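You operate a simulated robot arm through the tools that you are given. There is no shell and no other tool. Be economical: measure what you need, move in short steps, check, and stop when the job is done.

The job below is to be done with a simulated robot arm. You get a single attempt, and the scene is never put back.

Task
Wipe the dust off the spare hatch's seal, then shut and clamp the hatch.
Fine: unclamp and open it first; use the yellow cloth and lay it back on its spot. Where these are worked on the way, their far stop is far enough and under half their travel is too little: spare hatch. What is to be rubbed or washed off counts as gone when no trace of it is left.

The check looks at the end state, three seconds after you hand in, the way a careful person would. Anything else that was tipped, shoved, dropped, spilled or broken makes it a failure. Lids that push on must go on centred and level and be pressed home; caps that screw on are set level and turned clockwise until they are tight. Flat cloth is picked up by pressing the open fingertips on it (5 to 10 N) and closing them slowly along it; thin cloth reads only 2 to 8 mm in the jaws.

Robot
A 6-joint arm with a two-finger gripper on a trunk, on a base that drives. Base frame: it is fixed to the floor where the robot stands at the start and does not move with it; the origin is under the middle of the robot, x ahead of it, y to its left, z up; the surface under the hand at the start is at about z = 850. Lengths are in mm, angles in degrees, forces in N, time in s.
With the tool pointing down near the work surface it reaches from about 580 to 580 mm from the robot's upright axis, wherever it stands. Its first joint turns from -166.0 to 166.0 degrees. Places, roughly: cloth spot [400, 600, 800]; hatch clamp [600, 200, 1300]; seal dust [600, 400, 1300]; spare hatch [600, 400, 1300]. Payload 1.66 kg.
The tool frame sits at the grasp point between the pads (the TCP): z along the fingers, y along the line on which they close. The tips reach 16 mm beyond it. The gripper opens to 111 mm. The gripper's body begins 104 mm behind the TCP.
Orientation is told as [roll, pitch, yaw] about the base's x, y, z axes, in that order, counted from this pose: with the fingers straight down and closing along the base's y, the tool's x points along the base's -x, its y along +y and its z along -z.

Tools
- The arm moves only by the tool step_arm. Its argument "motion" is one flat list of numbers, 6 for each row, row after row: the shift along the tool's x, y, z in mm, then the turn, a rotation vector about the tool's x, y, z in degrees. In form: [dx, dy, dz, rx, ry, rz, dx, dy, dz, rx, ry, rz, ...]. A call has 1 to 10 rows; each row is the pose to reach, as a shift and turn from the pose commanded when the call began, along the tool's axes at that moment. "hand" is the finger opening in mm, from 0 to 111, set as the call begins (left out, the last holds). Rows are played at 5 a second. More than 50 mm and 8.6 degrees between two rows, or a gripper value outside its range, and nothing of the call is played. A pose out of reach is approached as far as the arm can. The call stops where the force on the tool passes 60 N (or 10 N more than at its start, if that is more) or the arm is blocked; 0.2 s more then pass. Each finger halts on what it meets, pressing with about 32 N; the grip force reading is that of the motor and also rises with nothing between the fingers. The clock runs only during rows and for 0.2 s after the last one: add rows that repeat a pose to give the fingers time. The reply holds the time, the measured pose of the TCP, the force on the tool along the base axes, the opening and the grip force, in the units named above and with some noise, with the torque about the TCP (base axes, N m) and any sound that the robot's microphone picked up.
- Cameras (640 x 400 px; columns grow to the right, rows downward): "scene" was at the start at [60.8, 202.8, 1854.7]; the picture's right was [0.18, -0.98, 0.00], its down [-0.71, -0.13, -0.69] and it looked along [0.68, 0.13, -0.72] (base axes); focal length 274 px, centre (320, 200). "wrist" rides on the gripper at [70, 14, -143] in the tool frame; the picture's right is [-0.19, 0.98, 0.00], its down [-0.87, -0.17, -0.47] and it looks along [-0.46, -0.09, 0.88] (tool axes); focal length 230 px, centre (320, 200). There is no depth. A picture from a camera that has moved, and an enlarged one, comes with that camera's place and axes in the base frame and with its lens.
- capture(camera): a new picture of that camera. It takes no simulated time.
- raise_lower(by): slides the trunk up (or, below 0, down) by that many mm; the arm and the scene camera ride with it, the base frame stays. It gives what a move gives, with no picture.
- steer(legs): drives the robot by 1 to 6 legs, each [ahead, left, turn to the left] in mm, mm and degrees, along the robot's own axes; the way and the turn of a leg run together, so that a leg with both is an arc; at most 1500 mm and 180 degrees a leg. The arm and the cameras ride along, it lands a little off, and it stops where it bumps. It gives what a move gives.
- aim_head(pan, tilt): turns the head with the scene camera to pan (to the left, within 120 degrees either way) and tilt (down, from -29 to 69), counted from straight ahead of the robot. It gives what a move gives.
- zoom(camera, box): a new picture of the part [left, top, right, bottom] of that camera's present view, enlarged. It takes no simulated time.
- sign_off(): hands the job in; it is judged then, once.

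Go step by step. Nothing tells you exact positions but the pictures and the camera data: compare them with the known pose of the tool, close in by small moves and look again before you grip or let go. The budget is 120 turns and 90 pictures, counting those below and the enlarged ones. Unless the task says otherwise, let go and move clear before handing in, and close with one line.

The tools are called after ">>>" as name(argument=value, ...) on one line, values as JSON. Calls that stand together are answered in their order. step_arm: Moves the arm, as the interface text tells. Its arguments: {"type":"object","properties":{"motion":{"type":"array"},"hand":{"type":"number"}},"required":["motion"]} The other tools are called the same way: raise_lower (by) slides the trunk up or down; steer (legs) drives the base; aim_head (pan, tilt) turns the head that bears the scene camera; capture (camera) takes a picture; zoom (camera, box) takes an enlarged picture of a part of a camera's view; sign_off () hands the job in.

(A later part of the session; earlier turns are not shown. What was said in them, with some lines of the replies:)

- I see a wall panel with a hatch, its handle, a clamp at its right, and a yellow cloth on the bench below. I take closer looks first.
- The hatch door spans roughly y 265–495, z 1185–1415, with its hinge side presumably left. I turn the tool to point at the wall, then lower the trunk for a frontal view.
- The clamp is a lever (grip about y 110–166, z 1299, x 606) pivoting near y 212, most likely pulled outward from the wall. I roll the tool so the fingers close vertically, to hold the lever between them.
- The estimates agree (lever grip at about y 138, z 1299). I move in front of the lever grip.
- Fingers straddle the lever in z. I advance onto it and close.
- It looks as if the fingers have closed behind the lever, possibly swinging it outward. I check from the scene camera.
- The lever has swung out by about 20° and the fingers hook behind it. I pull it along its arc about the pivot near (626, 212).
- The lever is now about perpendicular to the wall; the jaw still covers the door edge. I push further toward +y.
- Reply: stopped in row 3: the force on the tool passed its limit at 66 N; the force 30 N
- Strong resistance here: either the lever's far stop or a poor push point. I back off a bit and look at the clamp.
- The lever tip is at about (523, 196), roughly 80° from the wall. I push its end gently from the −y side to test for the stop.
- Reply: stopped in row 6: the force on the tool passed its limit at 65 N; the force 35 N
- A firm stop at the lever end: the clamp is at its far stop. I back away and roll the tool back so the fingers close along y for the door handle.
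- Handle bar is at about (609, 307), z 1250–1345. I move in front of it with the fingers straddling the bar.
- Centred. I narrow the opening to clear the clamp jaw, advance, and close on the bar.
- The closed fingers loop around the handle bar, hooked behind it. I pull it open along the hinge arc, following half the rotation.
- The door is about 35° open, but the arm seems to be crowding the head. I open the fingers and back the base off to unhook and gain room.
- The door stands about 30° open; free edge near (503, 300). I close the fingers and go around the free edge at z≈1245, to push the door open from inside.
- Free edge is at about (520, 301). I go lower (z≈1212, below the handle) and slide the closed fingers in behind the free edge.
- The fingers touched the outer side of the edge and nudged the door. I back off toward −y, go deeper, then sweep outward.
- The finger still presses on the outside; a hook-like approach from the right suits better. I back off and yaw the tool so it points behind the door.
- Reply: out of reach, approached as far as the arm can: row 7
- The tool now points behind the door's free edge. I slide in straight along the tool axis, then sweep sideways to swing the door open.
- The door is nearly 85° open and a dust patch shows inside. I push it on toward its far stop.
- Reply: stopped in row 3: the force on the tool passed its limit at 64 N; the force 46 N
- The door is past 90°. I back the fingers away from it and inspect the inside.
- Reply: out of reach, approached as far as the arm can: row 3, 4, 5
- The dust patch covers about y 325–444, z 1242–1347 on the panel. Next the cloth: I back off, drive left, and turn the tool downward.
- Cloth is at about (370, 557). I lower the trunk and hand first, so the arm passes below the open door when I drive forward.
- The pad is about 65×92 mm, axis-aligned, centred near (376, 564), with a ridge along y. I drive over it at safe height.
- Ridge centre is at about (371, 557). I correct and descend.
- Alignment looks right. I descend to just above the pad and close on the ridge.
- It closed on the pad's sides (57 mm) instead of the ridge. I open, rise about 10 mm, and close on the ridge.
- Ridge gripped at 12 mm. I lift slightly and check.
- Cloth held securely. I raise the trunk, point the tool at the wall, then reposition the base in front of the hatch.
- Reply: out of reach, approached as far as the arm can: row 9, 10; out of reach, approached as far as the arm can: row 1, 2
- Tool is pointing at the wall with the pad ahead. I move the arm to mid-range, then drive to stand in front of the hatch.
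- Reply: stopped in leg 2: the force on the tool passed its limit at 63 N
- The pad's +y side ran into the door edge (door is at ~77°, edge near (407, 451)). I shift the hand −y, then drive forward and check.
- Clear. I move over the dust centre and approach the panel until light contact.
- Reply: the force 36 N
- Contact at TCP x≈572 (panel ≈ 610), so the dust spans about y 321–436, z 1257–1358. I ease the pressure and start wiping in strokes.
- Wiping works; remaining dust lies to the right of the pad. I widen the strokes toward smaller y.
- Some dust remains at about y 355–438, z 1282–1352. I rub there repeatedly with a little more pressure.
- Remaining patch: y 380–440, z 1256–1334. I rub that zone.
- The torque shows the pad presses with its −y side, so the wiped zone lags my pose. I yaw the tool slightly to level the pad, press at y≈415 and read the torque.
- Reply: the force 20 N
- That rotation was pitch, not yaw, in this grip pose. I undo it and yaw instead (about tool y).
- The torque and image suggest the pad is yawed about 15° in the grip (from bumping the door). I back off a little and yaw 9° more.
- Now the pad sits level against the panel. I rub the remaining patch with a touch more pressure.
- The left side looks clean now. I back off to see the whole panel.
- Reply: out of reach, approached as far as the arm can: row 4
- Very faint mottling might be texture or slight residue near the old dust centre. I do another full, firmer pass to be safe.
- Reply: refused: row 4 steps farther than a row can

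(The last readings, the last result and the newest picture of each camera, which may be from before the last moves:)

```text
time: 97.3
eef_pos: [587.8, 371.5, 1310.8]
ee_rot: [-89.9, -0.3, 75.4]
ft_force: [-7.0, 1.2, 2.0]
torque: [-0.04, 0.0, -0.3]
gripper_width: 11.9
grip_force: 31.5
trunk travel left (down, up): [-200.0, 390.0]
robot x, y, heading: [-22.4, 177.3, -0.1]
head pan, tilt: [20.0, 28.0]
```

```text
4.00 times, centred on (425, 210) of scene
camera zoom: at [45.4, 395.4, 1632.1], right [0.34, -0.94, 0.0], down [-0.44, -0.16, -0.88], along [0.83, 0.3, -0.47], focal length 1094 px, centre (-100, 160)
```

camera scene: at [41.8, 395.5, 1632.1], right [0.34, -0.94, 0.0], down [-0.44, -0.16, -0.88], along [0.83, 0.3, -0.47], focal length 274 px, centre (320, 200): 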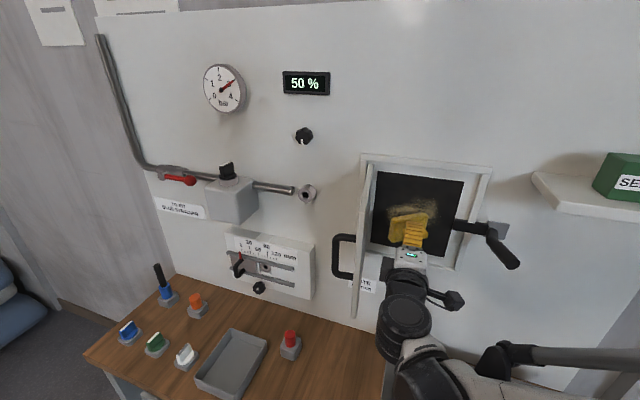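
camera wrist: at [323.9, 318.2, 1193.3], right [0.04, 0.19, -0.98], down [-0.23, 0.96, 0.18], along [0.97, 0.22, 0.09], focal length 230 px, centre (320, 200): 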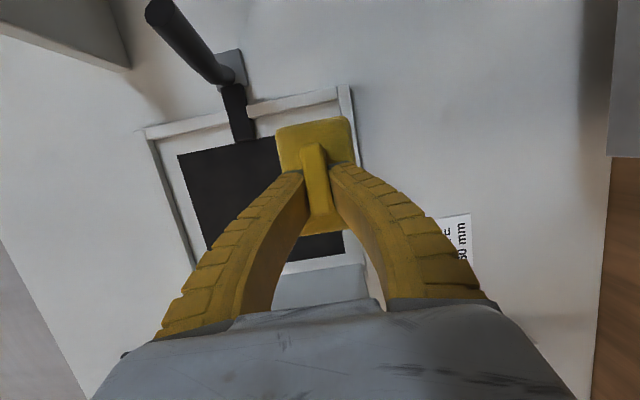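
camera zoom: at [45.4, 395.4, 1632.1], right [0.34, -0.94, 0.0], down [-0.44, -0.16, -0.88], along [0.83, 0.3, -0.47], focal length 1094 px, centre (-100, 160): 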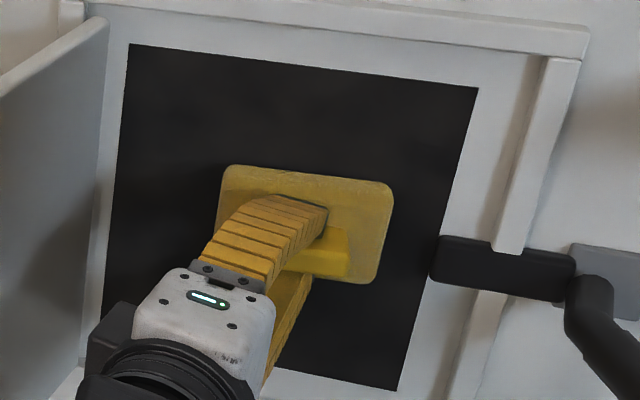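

I add a few last strokes at the centre and retreat below for an unobstructed look.

>>> step_arm(motion=[-30, 0, -7, 0, 0, 0, 0, 10, 1, 0, 0, 0, -30, 12, -7, 0, 0, 0, 5, 5, 2, 0, 0, 0, 25, 25, 7, 0, 0, 0, 0, 25, -35, 0, 0, 0, 0, 25, -80, 0, 0, 0, 0, 65, -90, 0, 0, 0, 0, 95, -90, 0, 0, 0])

>>> zoom(camera="scene", box=[380, 160, 470, 260])

```text
time: 99.3
eef_pos: [502.3, 393.4, 1215.7]
ee_rot: [-89.7, -0.4, 75.2]
ft_force: [-0.1, -0.2, -1.7]
torque: [0.0, -0.03, -0.03]
gripper_width: 8.9
grip_force: 31.7
trunk travel left (down, up): [-200.0, 390.0]
robot x, y, heading: [-21.2, 178.3, 0.1]
head pan, tilt: [20.0, 28.0]
```

```text
4.00 times, centred on (425, 210) of scene
camera zoom: at [47.4, 395.6, 1632.0], right [0.34, -0.94, 0.0], down [-0.44, -0.16, -0.88], along [0.83, 0.3, -0.47], focal length 1094 px, centre (-100, 160)
```

zoom: 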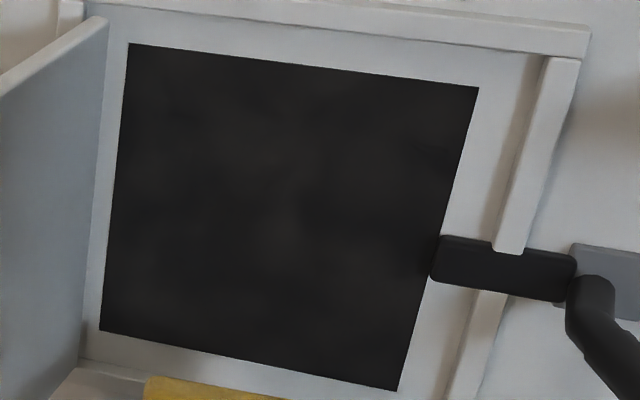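

The pattern is unchanged by rubbing, so it's the panel's texture: clean. Now I back the base off and turn the hand down, keeping the pad level, to return the cloth.

>>> steer(legs=[[-200, 0, 0]])

>>> step_arm(motion=[0, 0, 0, -8.2, 0, -2.2, 0, 0, 0, -16.4, 0, -4.4, 0, 0, 0, -24.6, 0, -6.6, 0, 0, 0, -32.8, 0, -8.8, 0, 0, 0, -41, 0, -11, 0, 0, 0, -49.2, 0, -13.2, 0, 0, 0, -57.4, 0, -15.4, 0, 0, 0, -65.6, 0, -17.6, 0, 0, 0, -73.8, 0, -19.8, 0, 0, 0, -82, 0, -22])

```text
time: 100.9
eef_pos: [306.0, 394.7, 1216.4]
ee_rot: [-89.9, -0.4, 75.4]
ft_force: [0.5, 0.3, -1.0]
torque: [0.01, 0.0, 0.02]
gripper_width: 9.0
grip_force: 31.5
trunk travel left (down, up): [-200.0, 390.0]
robot x, y, heading: [-218.2, 175.5, -0.2]
head pan, tilt: [20.0, 28.0]
```

```text
time: 103.1
eef_pos: [305.5, 394.3, 1216.5]
ee_rot: [-5.1, 14.5, 89.0]
ft_force: [-0.3, -0.2, -1.0]
torque: [0.02, 0.05, 0.0]
gripper_width: 8.6
grip_force: 31.8
trunk travel left (down, up): [-200.0, 390.0]
robot x, y, heading: [-218.5, 180.2, 0.0]
head pan, tilt: [20.0, 28.0]
```

>>> step_arm(motion=[0, 0, 0, -4.9, 0, -1.3, 0, 0, 0, -4.9, 0, -1.3])

>>> raise_lower(by=-195)

>>> aim_head(pan=35, tilt=45)

>>> capture(camera="scene")

```text
time: 103.7
eef_pos: [305.5, 394.1, 1216.6]
ee_rot: [0.0, 14.6, 90.3]
ft_force: [-0.2, -0.1, -0.6]
torque: [-0.01, 0.01, 0.0]
gripper_width: 8.9
grip_force: 32.1
trunk travel left (down, up): [-200.0, 390.0]
robot x, y, heading: [-217.1, 173.7, 0.2]
head pan, tilt: [20.0, 28.0]
```

```text
time: 105.8
eef_pos: [305.0, 396.0, 1021.9]
ee_rot: [0.0, 14.5, 90.2]
ft_force: [0.6, -0.8, -0.9]
torque: [0.01, -0.02, 0.01]
gripper_width: 8.7
grip_force: 31.6
trunk travel left (down, up): [-5.0, 585.0]
robot x, y, heading: [-218.6, 177.7, 0.1]
head pan, tilt: [20.0, 28.0]
```

```text
time: 106.6
eef_pos: [306.6, 393.7, 1020.4]
ee_rot: [-0.1, 14.5, 90.3]
ft_force: [-0.9, 0.2, -0.6]
torque: [-0.01, 0.01, 0.02]
gripper_width: 8.9
grip_force: 32.4
trunk travel left (down, up): [-5.0, 585.0]
robot x, y, heading: [-218.7, 176.9, -0.0]
head pan, tilt: [35.0, 45.0]
```

```text
22 pictures are left
camera scene: at [-169.8, 411.0, 1411.4], right [0.57, -0.82, 0.0], down [-0.58, -0.4, -0.71], along [0.58, 0.4, -0.71], focal length 274 px, centre (320, 200)
```

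scene: 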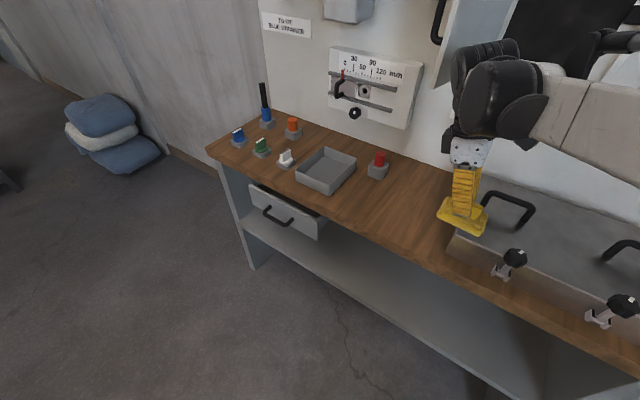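

>>> steer(legs=[[0, 180, 0]])

>>> step_arm(motion=[-10, 0, 36, 0, 0, 0, -20, 0, 72, 0, 0, 0, -28.5, 0, 106, 0, 0, 0, -28.5, 0, 106, 0, 0, 0])

>>> capture(camera="scene")

```text
time: 108.1
eef_pos: [306.0, 577.1, 1022.0]
ee_rot: [0.0, 14.6, 90.5]
ft_force: [0.2, 0.1, -0.2]
torque: [-0.02, 0.01, -0.02]
gripper_width: 9.0
grip_force: 31.9
trunk travel left (down, up): [-5.0, 585.0]
robot x, y, heading: [-221.6, 357.2, -0.1]
head pan, tilt: [35.0, 45.0]
```

```text
time: 109.1
eef_pos: [305.3, 577.9, 909.9]
ee_rot: [0.0, 14.5, 90.4]
ft_force: [0.2, 0.3, -0.7]
torque: [0.0, -0.02, -0.01]
gripper_width: 8.9
grip_force: 32.0
trunk travel left (down, up): [-5.0, 585.0]
robot x, y, heading: [-220.2, 358.8, -0.0]
head pan, tilt: [35.0, 45.0]
```

```text
21 pictures are left
camera scene: at [-170.1, 593.7, 1411.3], right [0.57, -0.82, 0.0], down [-0.58, -0.41, -0.71], along [0.58, 0.41, -0.71], focal length 274 px, centre (320, 200)
```

scene: 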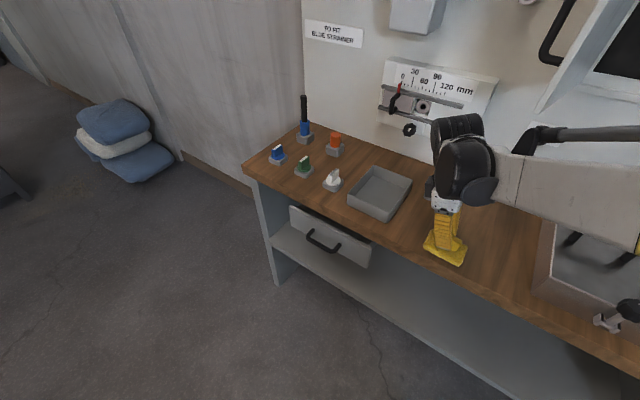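

>>> steer(legs=[[66, -4, 0]])

>>> zoom(camera="scene", box=[380, 180, 500, 290])

>>> capture(camera="wrist")

```text
time: 110.1
eef_pos: [369.2, 574.5, 910.8]
ee_rot: [-0.1, 14.6, 90.4]
ft_force: [0.4, -0.4, -0.3]
torque: [-0.04, 0.01, -0.01]
gripper_width: 8.8
grip_force: 31.9
trunk travel left (down, up): [-5.0, 585.0]
robot x, y, heading: [-155.3, 354.1, 0.3]
head pan, tilt: [35.0, 45.0]
```

```text
3.64 times, centred on (440, 235) of scene
camera zoom: at [-105.8, 589.8, 1411.3], right [0.57, -0.82, 0.0], down [-0.58, -0.41, -0.71], along [0.58, 0.41, -0.71], focal length 994 px, centre (-116, 73)
```

zoom: 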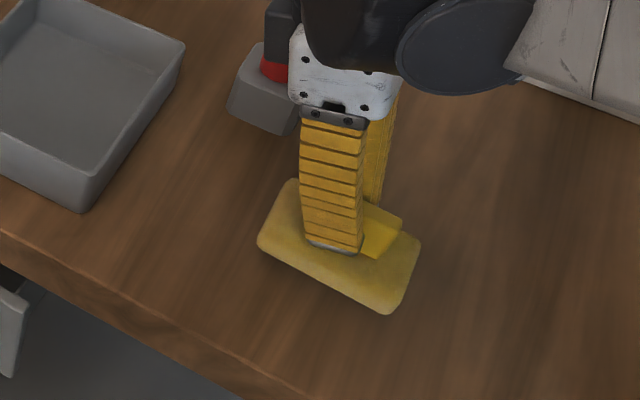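

```text
19 pictures are left
camera wrist: at [356.1, 543.6, 1065.3], right [-0.98, 0.18, -0.05], down [0.16, 0.96, 0.24], along [0.09, 0.23, -0.97], focal length 230 px, centre (320, 200)
```

wrist: 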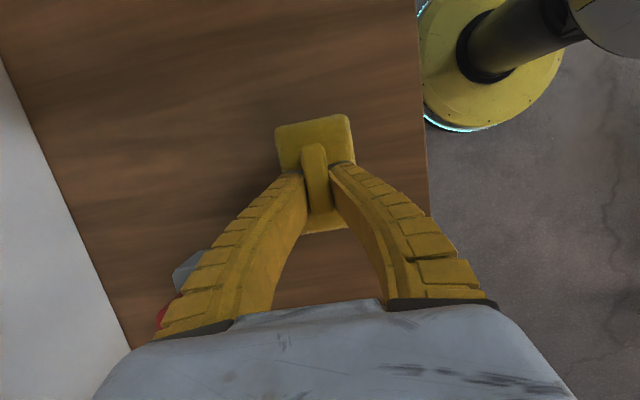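

The pad is level and centred about (371, 567), nearly on its spot. I lower it until light contact.

>>> step_arm(motion=[1, 0, 11, 0, 0, 0, 0, 0, 16, 0, 0, 0, -1, 0, 19, 0, 0, 0, -1.5, 0, 22, 0, 0, 0])

```text
time: 111.1
eef_pos: [370.1, 568.5, 888.8]
ee_rot: [0.0, 14.6, 90.4]
ft_force: [4.5, -1.7, 17.8]
torque: [-1.02, 0.01, 0.11]
gripper_width: 19.7
grip_force: 31.7
trunk travel left (down, up): [-5.0, 585.0]
robot x, y, heading: [-154.3, 356.3, 0.1]
head pan, tilt: [35.0, 45.0]
```

On the table. I ease off and release.

>>> step_arm(motion=[0.3, 0, -1.5, 0, 0, 0, 0.3, 0, -1.5, 0, 0, 0])

>>> step_arm(motion=[0, 0, 0, 0, 0, 0, 0, 0, 0, 0, 0, 0, 0, 0, 0, 0, 0, 0], hand=60)

>>> step_arm(motion=[0, 0, -15, 0, 0, 0, 0, 0, -30, 0, 0, 0, 0, 0, -45, 0, 0, 0])

>>> capture(camera="wrist")

```text
time: 111.7
eef_pos: [369.6, 570.4, 890.7]
ee_rot: [0.0, 14.6, 90.5]
ft_force: [2.9, -0.7, 15.2]
torque: [-0.83, 0.01, 0.13]
gripper_width: 17.2
grip_force: 32.4
trunk travel left (down, up): [-5.0, 585.0]
robot x, y, heading: [-154.9, 353.7, 0.2]
head pan, tilt: [35.0, 45.0]
```

```text
time: 112.5
eef_pos: [369.5, 570.0, 890.4]
ee_rot: [0.1, 14.7, 90.4]
ft_force: [-0.2, -0.6, -0.1]
torque: [0.01, -0.01, 0.02]
gripper_width: 62.0
grip_force: 1.1
trunk travel left (down, up): [-5.0, 585.0]
robot x, y, heading: [-156.7, 354.2, 0.3]
head pan, tilt: [35.0, 45.0]
```

```text
time: 113.3
eef_pos: [370.8, 583.2, 933.5]
ee_rot: [0.0, 14.6, 90.4]
ft_force: [0.0, -0.1, -0.8]
torque: [0.04, -0.01, -0.01]
gripper_width: 61.7
grip_force: 0.9
trunk travel left (down, up): [-5.0, 585.0]
robot x, y, heading: [-154.4, 351.9, 0.1]
head pan, tilt: [35.0, 45.0]
```

```text
18 pictures are left
camera wrist: at [356.1, 551.6, 1089.4], right [-0.98, 0.18, -0.05], down [0.16, 0.96, 0.24], along [0.09, 0.23, -0.97], focal length 230 px, centre (320, 200)
```

wrist: 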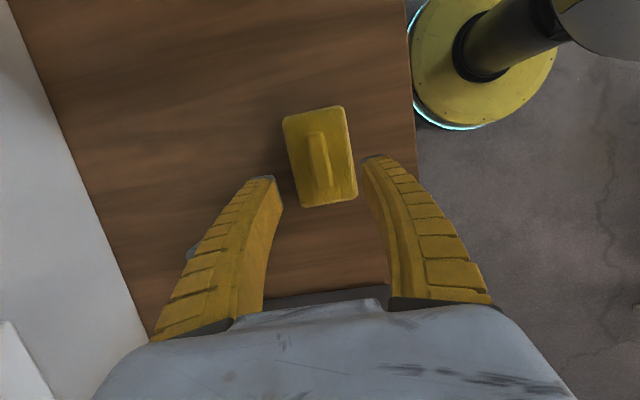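

Cloth lies back on its spot at about (369, 562). Now I back away, raise the trunk, and turn the hand forward with the fingers closed, to push the door shut.

>>> steer(legs=[[-170, 0, 0]])

>>> raise_lower(by=195)

>>> step_arm(motion=[0, 0, 0, 0, -7.3, 0, 0, 0, 0, 0, -14.6, 0], hand=0)

>>> step_arm(motion=[0, 0, 0, 0, 0, 8.5, 0, 0, 0, 0, 0, 17, 0, 0, 0, 0, 0, 25.5, 0, 0, 0, 0, 0, 34, 0, 0, 0, 0, 0, 42.5, 0, 0, 0, 0, 0, 51, 0, 0, 0, 0, 0, 59.5, 0, 0, 0, 0, 0, 68, 0, 0, 0, 0, 0, 76.5, 0, 0, 0, 0, 0, 85])

>>> step_arm(motion=[0, 0, 0, 0, 0, 5.4])

>>> step_arm(motion=[0, 0, 0, 0, -8.5, 0, 0, 0, 0, 0, -17, 0, 0, 0, 0, 0, -25.5, 0, 0, 0, 0, 0, -34, 0, 0, 0, 0, 0, -42.5, 0, 0, 0, 0, 0, -51, 0, 0, 0, 0, 0, -59.5, 0, 0, 0, 0, 0, -68, 0, 0, 0, 0, 0, -76.5, 0, 0, 0, 0, 0, -85, 0])

>>> step_arm(motion=[0, 0, 0, 0, -5, 0])

>>> aim_head(pan=15, tilt=30)

>>> capture(camera="scene")

```text
time: 114.8
eef_pos: [202.6, 581.4, 933.9]
ee_rot: [0.0, 14.5, 90.3]
ft_force: [-0.2, -0.5, -0.2]
torque: [0.03, 0.0, 0.0]
gripper_width: 62.2
grip_force: 1.5
trunk travel left (down, up): [-5.0, 585.0]
robot x, y, heading: [-323.2, 357.3, -0.0]
head pan, tilt: [35.0, 45.0]
```

```text
time: 116.9
eef_pos: [202.6, 580.3, 1128.4]
ee_rot: [-0.1, 14.7, 90.2]
ft_force: [0.9, 0.7, 0.9]
torque: [0.0, 0.06, 0.01]
gripper_width: 62.2
grip_force: 1.6
trunk travel left (down, up): [-200.0, 390.0]
robot x, y, heading: [-318.5, 354.7, -0.2]
head pan, tilt: [35.0, 45.0]
```

```text
time: 117.5
eef_pos: [202.1, 579.6, 1128.8]
ee_rot: [0.0, -0.2, 90.1]
ft_force: [0.4, 0.3, -0.3]
torque: [0.04, -0.02, -0.02]
gripper_width: 0.2
grip_force: 28.0
trunk travel left (down, up): [-200.0, 390.0]
robot x, y, heading: [-323.9, 349.6, -0.2]
head pan, tilt: [35.0, 45.0]
```

```text
time: 119.7
eef_pos: [202.3, 579.7, 1131.7]
ee_rot: [0.0, 0.0, 5.1]
ft_force: [-0.3, 0.2, 0.5]
torque: [0.06, 0.02, 0.01]
gripper_width: 0.0
grip_force: 28.2
trunk travel left (down, up): [-200.0, 390.0]
robot x, y, heading: [-323.6, 355.7, -0.5]
head pan, tilt: [35.0, 45.0]
```

```text
time: 120.1
eef_pos: [202.6, 581.3, 1129.1]
ee_rot: [0.0, 0.1, -0.3]
ft_force: [-0.7, -0.1, -0.3]
torque: [0.0, -0.02, -0.02]
gripper_width: 0.0
grip_force: 28.6
trunk travel left (down, up): [-200.0, 390.0]
robot x, y, heading: [-320.6, 355.3, -0.1]
head pan, tilt: [35.0, 45.0]
```

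```text
time: 122.3
eef_pos: [218.2, 597.7, 1171.5]
ee_rot: [0.0, -85.0, -0.3]
ft_force: [0.7, 0.5, 0.2]
torque: [0.02, 0.0, -0.02]
gripper_width: 0.2
grip_force: 28.5
out of reach, approached as far as the arm can: row 9, 10
trunk travel left (down, up): [-200.0, 390.0]
robot x, y, heading: [-325.7, 353.9, 0.0]
head pan, tilt: [35.0, 45.0]
```

```text
time: 122.7
eef_pos: [227.3, 604.8, 1189.5]
ee_rot: [-19.8, -90.0, 19.5]
ft_force: [0.1, 0.4, -0.1]
torque: [0.02, -0.02, 0.01]
gripper_width: 0.0
grip_force: 28.5
out of reach, approached as far as the arm can: row 1
trunk travel left (down, up): [-200.0, 390.0]
robot x, y, heading: [-322.8, 354.5, -0.1]
head pan, tilt: [35.0, 45.0]
```

```text
time: 123.5
eef_pos: [226.9, 603.3, 1189.7]
ee_rot: [-4.3, -89.9, 4.0]
ft_force: [0.2, -0.2, 0.8]
torque: [0.0, 0.01, -0.02]
gripper_width: 0.0
grip_force: 28.8
trunk travel left (down, up): [-200.0, 390.0]
robot x, y, heading: [-320.7, 355.8, -0.4]
head pan, tilt: [15.0, 30.0]
```

```text
17 pictures are left
camera scene: at [-252.7, 566.4, 1628.9], right [0.26, -0.97, 0.0], down [-0.48, -0.13, -0.87], along [0.84, 0.22, -0.5], focal length 274 px, centre (320, 200)
```

scene: 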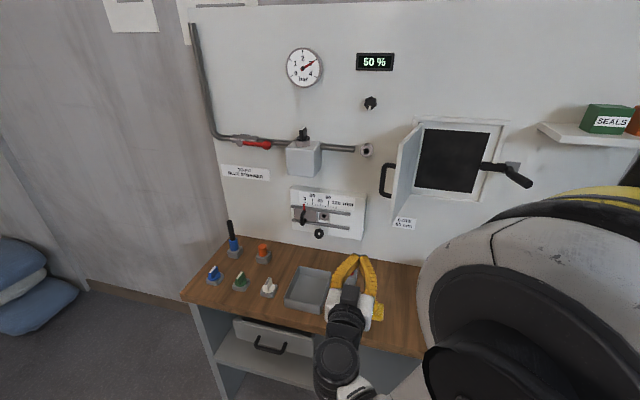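

The door is at about 100° (edge near (422, 538)). I drive so the hand comes alongside the door's outer face, to its left.

>>> steer(legs=[[0, 75, 0], [200, 0, 0]])

>>> step_arm(motion=[-13, 0, 0, 0, 0, 0, -26, 0, 0, 0, 0, 0])

>>> capture(camera="scene")

```text
time: 125.7
eef_pos: [426.9, 675.2, 1189.5]
ee_rot: [-3.6, -89.8, 3.3]
ft_force: [0.6, 0.8, 0.3]
torque: [-0.03, 0.02, -0.02]
gripper_width: 0.2
grip_force: 29.1
trunk travel left (down, up): [-200.0, 390.0]
robot x, y, heading: [-129.5, 427.7, -0.2]
head pan, tilt: [15.0, 30.0]
```

```text
time: 126.3
eef_pos: [426.6, 674.0, 1214.4]
ee_rot: [-2.1, -89.9, 1.5]
ft_force: [0.0, -0.4, -0.2]
torque: [0.0, 0.01, 0.04]
gripper_width: 0.0
grip_force: 28.7
trunk travel left (down, up): [-200.0, 390.0]
robot x, y, heading: [-123.0, 428.1, -0.0]
head pan, tilt: [15.0, 30.0]
```

```text
16 pictures are left
camera scene: at [-53.7, 639.3, 1629.0], right [0.25, -0.97, 0.0], down [-0.48, -0.13, -0.87], along [0.84, 0.22, -0.5], focal length 274 px, centre (320, 200)
```

scene: 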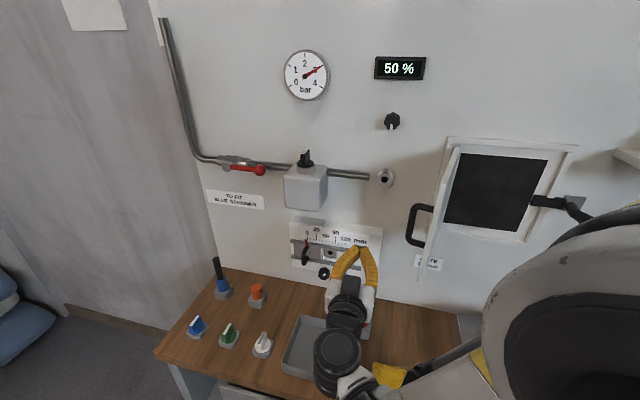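

I extend a little and sweep the hand toward −y, pushing the door from outside.

>>> step_arm(motion=[0, -10, 25, 0, 0, 0, 0, -40, 40, 0, 0, 0, 0, -75, 40, 0, 0, 0, 0, -105, 40, 0, 0, 0, 0, -135, 40, 0, 0, 0, 0, -165, 42, 0, 0, 0, 0, -195, 45, 0, 0, 0, 0, -220, 50, 0, 0, 0, 0, -245, 55, 0, 0, 0])

>>> capture(camera="scene")

```text
time: 128.3
eef_pos: [478.5, 429.4, 1216.1]
ee_rot: [-5.2, -89.9, 4.8]
ft_force: [-0.5, 0.2, 0.0]
torque: [-0.01, 0.0, 0.0]
gripper_width: 0.0
grip_force: 28.8
trunk travel left (down, up): [-200.0, 390.0]
robot x, y, heading: [-123.9, 428.4, -0.3]
head pan, tilt: [15.0, 30.0]
```

```text
15 pictures are left
camera scene: at [-53.3, 639.1, 1629.0], right [0.25, -0.97, 0.0], down [-0.48, -0.13, -0.87], along [0.84, 0.22, -0.5], focal length 274 px, centre (320, 200)
```

scene: 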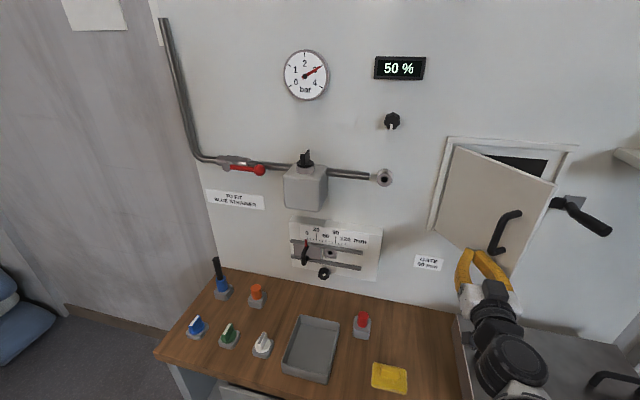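

The door is swinging shut. I keep pushing with the fingertips toward the wall near the free edge.

>>> step_arm(motion=[0, -30, 10, 0, 0, 0, 0, -60, 25, 0, 0, 0, 0, -85, 45, 0, 0, 0, 0, -95, 65, 0, 0, 0, 0, -98, 85, 0, 0, 0, 0, -100, 103, 0, 0, 0, 0, -100, 115, 0, 0, 0, 0, -100, 122, 0, 0, 0, 0, -100, 128, 0, 0, 0])

>>> capture(camera="scene")

```text
time: 130.3
eef_pos: [606.1, 329.6, 1215.7]
ee_rot: [-5.4, -89.9, 5.0]
ft_force: [-0.9, 0.3, -0.7]
torque: [-0.04, 0.0, -0.01]
gripper_width: 0.0
grip_force: 28.1
trunk travel left (down, up): [-200.0, 390.0]
robot x, y, heading: [-124.4, 426.8, -0.2]
head pan, tilt: [15.0, 30.0]
```

```text
14 pictures are left
camera scene: at [-53.8, 639.6, 1629.0], right [0.25, -0.97, 0.0], down [-0.48, -0.13, -0.87], along [0.84, 0.22, -0.5], focal length 274 px, centre (320, 200)
```

scene: 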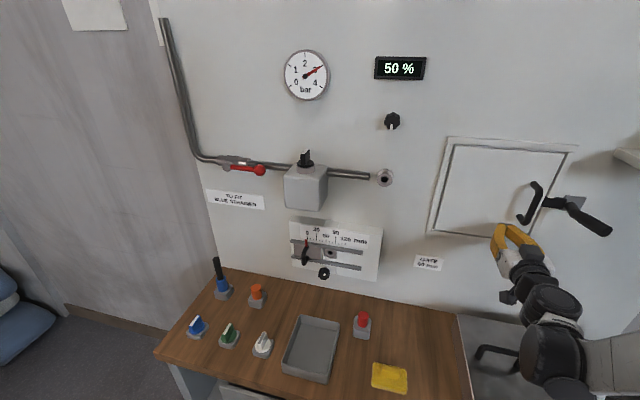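

The hatch looks shut. I press a little further to confirm it's home.

>>> step_arm(motion=[0, -15, 3, 0, 0, 0, 0, -15, 6, 0, 0, 0, 0, -15, 9, 0, 0, 0, 0, -15, 12, 0, 0, 0, 0, -15, 15, 0, 0, 0])

>>> zoom(camera="scene", box=[420, 120, 620, 280])

```text
time: 131.5
eef_pos: [618.1, 314.8, 1217.3]
ee_rot: [-154.5, -90.1, 153.9]
ft_force: [-37.2, 3.1, -19.8]
torque: [0.11, 0.03, -0.01]
gripper_width: 5.9
grip_force: 25.8
trunk travel left (down, up): [-200.0, 390.0]
robot x, y, heading: [-123.9, 426.8, -0.3]
head pan, tilt: [15.0, 30.0]
```

```text
2.50 times, centred on (520, 200) of scene
camera zoom: at [-57.4, 639.7, 1629.0], right [0.25, -0.97, 0.0], down [-0.48, -0.13, -0.87], along [0.84, 0.22, -0.5], focal length 684 px, centre (-180, 200)
```

zoom: 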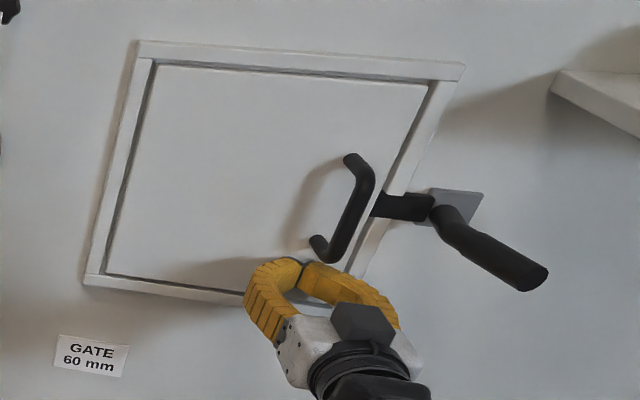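

Firm contact at 37 N: the hatch is home. Now I retract and reposition to push the clamp lever back from its +y side.

>>> step_arm(motion=[0, 0, -40, 0, 0, 0, 0, 0, -80, 0, 0, 0, 0, 0, -120, 0, 0, 0, 0, 0, -160, 0, 0, 0])

>>> steer(legs=[[0, -200, 0]])

>>> step_arm(motion=[0, 40, 0, 0, 0, 0, 0, 80, 0, 0, 0, 0, 0, 115, 0, 0, 0, 0, 0, 115, 0, 0, 0, 0])

```text
time: 132.5
eef_pos: [461.4, 313.6, 1215.4]
ee_rot: [-5.2, -89.8, 4.8]
ft_force: [0.3, -0.6, -0.4]
torque: [0.03, 0.01, 0.01]
gripper_width: 0.1
grip_force: 28.9
trunk travel left (down, up): [-200.0, 390.0]
robot x, y, heading: [-124.8, 430.9, -0.4]
head pan, tilt: [15.0, 30.0]
```

```text
time: 134.1
eef_pos: [460.7, 113.6, 1215.7]
ee_rot: [17.5, -89.9, -17.9]
ft_force: [0.3, -0.5, -0.4]
torque: [0.0, 0.0, 0.05]
gripper_width: 0.0
grip_force: 28.5
trunk travel left (down, up): [-200.0, 390.0]
robot x, y, heading: [-125.0, 227.4, -0.8]
head pan, tilt: [15.0, 30.0]
```

```text
time: 135.1
eef_pos: [462.7, 229.3, 1217.6]
ee_rot: [-12.1, -89.8, 11.7]
ft_force: [0.4, -0.4, 1.4]
torque: [0.01, -0.01, 0.0]
gripper_width: 0.2
grip_force: 28.8
out of reach, approached as far as the arm can: row 3
trunk travel left (down, up): [-200.0, 390.0]
robot x, y, heading: [-125.1, 230.5, -0.0]
head pan, tilt: [15.0, 30.0]
```

>>> steer(legs=[[70, 16, 0]])

>>> step_arm(motion=[-28, 0, 0, 0, 0, 0, -56, 0, 0, 0, 0, 0, -83, 0, 0, 0, 0, 0, -83, 0, 0, 0, 0, 0])

>>> aim_head(pan=5, tilt=35)

>>> capture(camera="scene")

>>> capture(camera="wrist")

```text
time: 136.2
eef_pos: [533.8, 244.8, 1216.1]
ee_rot: [-4.5, -89.8, 4.2]
ft_force: [-0.6, 0.5, -0.4]
torque: [0.0, -0.02, -0.01]
gripper_width: 0.2
grip_force: 28.6
trunk travel left (down, up): [-200.0, 390.0]
robot x, y, heading: [-54.5, 245.1, -0.3]
head pan, tilt: [15.0, 30.0]
```

```text
time: 137.2
eef_pos: [534.4, 243.7, 1299.7]
ee_rot: [-4.8, -89.8, 4.3]
ft_force: [1.5, -0.1, 0.1]
torque: [-0.02, 0.01, 0.02]
gripper_width: 0.1
grip_force: 28.1
trunk travel left (down, up): [-200.0, 390.0]
robot x, y, heading: [-51.7, 244.6, -0.3]
head pan, tilt: [15.0, 30.0]
```

```text
time: 137.9
eef_pos: [533.4, 244.1, 1299.6]
ee_rot: [-2.7, -89.8, 2.4]
ft_force: [-0.7, -0.2, 0.1]
torque: [0.02, -0.02, -0.01]
gripper_width: 0.0
grip_force: 28.7
trunk travel left (down, up): [-200.0, 390.0]
robot x, y, heading: [-52.3, 248.1, -0.3]
head pan, tilt: [5.0, 35.0]
```

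```text
12 pictures are left
camera scene: at [16.0, 439.9, 1621.2], right [0.08, -1.0, 0.0], down [-0.57, -0.05, -0.82], along [0.82, 0.07, -0.57], focal length 274 px, centre (320, 200)
```

scene: 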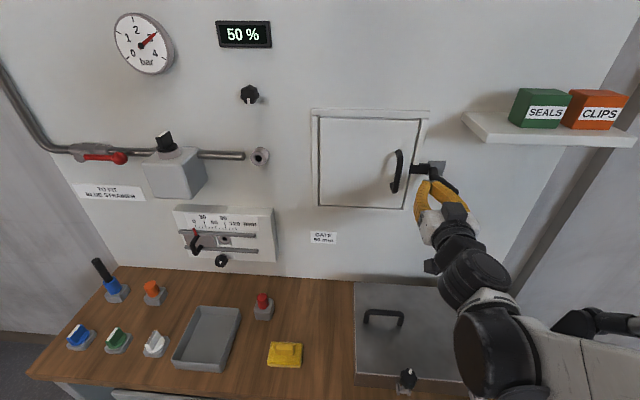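

```text
11 pictures are left
camera wrist: at [390.1, 258.9, 1230.1], right [0.01, 0.98, 0.19], down [-0.47, -0.16, 0.87], along [0.88, -0.1, 0.46], focal length 230 px, centre (320, 200)
```

wrist: 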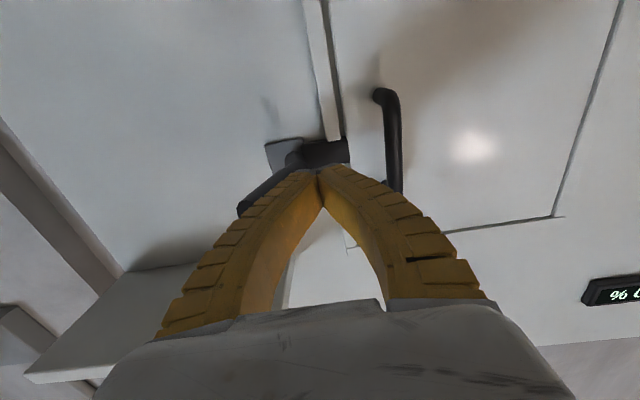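

In position on the lever's +y side. I sweep it back along its arc toward the wall.

>>> step_arm(motion=[0, -20, 3, 0, 0, 0, 0, -38, 4, 0, 0, 0, 0, -54, 6, 0, 0, 0, 0, -66, 11, 0, 0, 0, 0, -76, 15, 0, 0, 0, 0, -86, 21, 0, 0, 0, 0, -95, 28, 0, 0, 0, 0, -103, 35, 0, 0, 0, 0, -109, 41, 0, 0, 0, 0, -113, 46, 0, 0, 0])

>>> capture(camera="wrist")

```text
time: 140.1
eef_pos: [576.7, 132.7, 1300.3]
ee_rot: [-16.8, -89.9, 16.6]
ft_force: [-12.1, 4.9, -3.9]
torque: [0.0, 0.06, 0.04]
gripper_width: 6.1
grip_force: 28.7
trunk travel left (down, up): [-200.0, 390.0]
robot x, y, heading: [-55.6, 246.1, -0.2]
head pan, tilt: [5.0, 35.0]
```

```text
10 pictures are left
camera wrist: at [432.7, 148.3, 1230.3], right [0.01, 0.98, 0.19], down [-0.47, -0.16, 0.87], along [0.88, -0.09, 0.46], focal length 230 px, centre (320, 200)
```

wrist: 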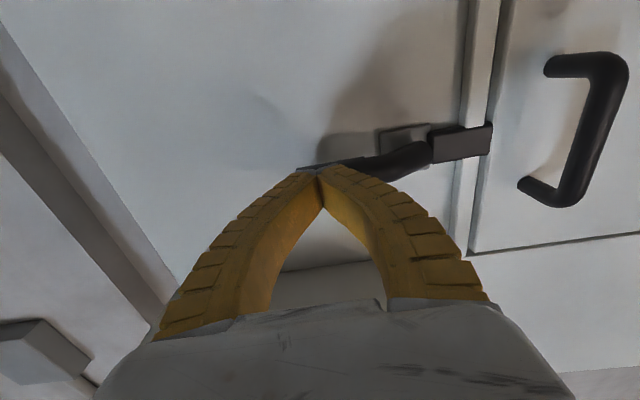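

The lever lies nearly along the wall with about 12 N. I press it further to its stop.

>>> step_arm(motion=[0, 0, 4, 0, 0, 0, 0, 0, 8, 0, 0, 0, 0, 0, 12, 0, 0, 0, 0, 0, 16, 0, 0, 0, 0, 0, 20, 0, 0, 0])

>>> step_arm(motion=[0, 0, -40, 0, 0, 0, 0, 0, -80, 0, 0, 0, 0, 0, -120, 0, 0, 0, 40, 0, -150, 0, 0, 0, 80, 0, -150, 0, 0, 0])

>>> capture(camera="scene")

>>> zoom(camera="scene", box=[300, 90, 500, 230])

```text
time: 141.3
eef_pos: [593.4, 130.8, 1302.6]
ee_rot: [152.8, -89.9, -153.4]
ft_force: [-32.7, 0.9, 3.2]
torque: [0.02, 0.1, 0.04]
gripper_width: 13.1
grip_force: 23.3
trunk travel left (down, up): [-200.0, 390.0]
robot x, y, heading: [-51.4, 242.9, -0.3]
head pan, tilt: [5.0, 35.0]
```

```text
time: 142.5
eef_pos: [448.9, 130.6, 1232.2]
ee_rot: [-4.5, -89.7, 4.1]
ft_force: [-0.6, -0.3, 1.2]
torque: [0.02, 0.02, 0.02]
gripper_width: 0.1
grip_force: 29.1
out of reach, approached as far as the arm can: row 5
trunk travel left (down, up): [-200.0, 390.0]
robot x, y, heading: [-55.5, 243.2, -0.3]
head pan, tilt: [5.0, 35.0]
```

```text
9 pictures are left
camera scene: at [15.1, 440.2, 1621.1], right [0.08, -1.0, 0.0], down [-0.57, -0.05, -0.82], along [0.82, 0.07, -0.57], focal length 274 px, centre (320, 200)
```

scene: 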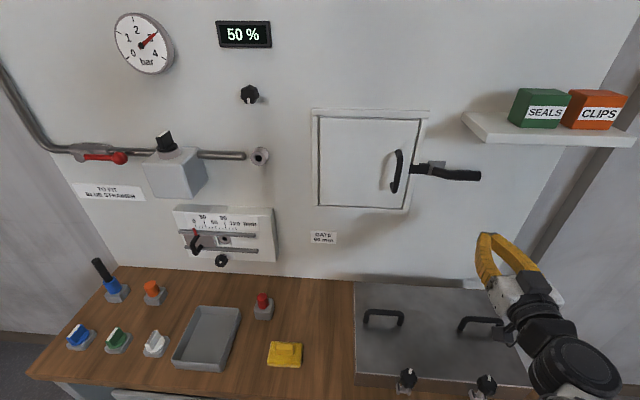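

```text
2.86 times, centred on (400, 160) of scene
camera zoom: at [15.1, 440.2, 1621.1], right [0.08, -1.0, 0.0], down [-0.57, -0.05, -0.82], along [0.82, 0.07, -0.57], focal length 781 px, centre (91, 314)
```

zoom: 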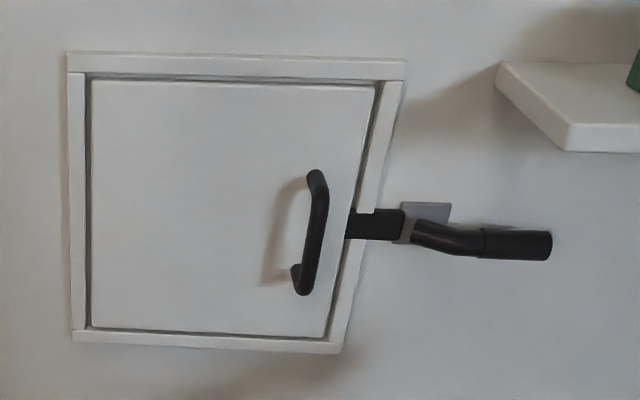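

The hatch is shut and the clamp lever is back where it started, tip near (607, 108). The cloth lies on its spot, nothing else looks disturbed, and the hand is clear, so I hand in.

>>> sign_off()

```text
The job is handed in.
```

The seal is wiped with no dust left that I could see, the hatch is shut and clamped, and the yellow cloth is back on its spot.
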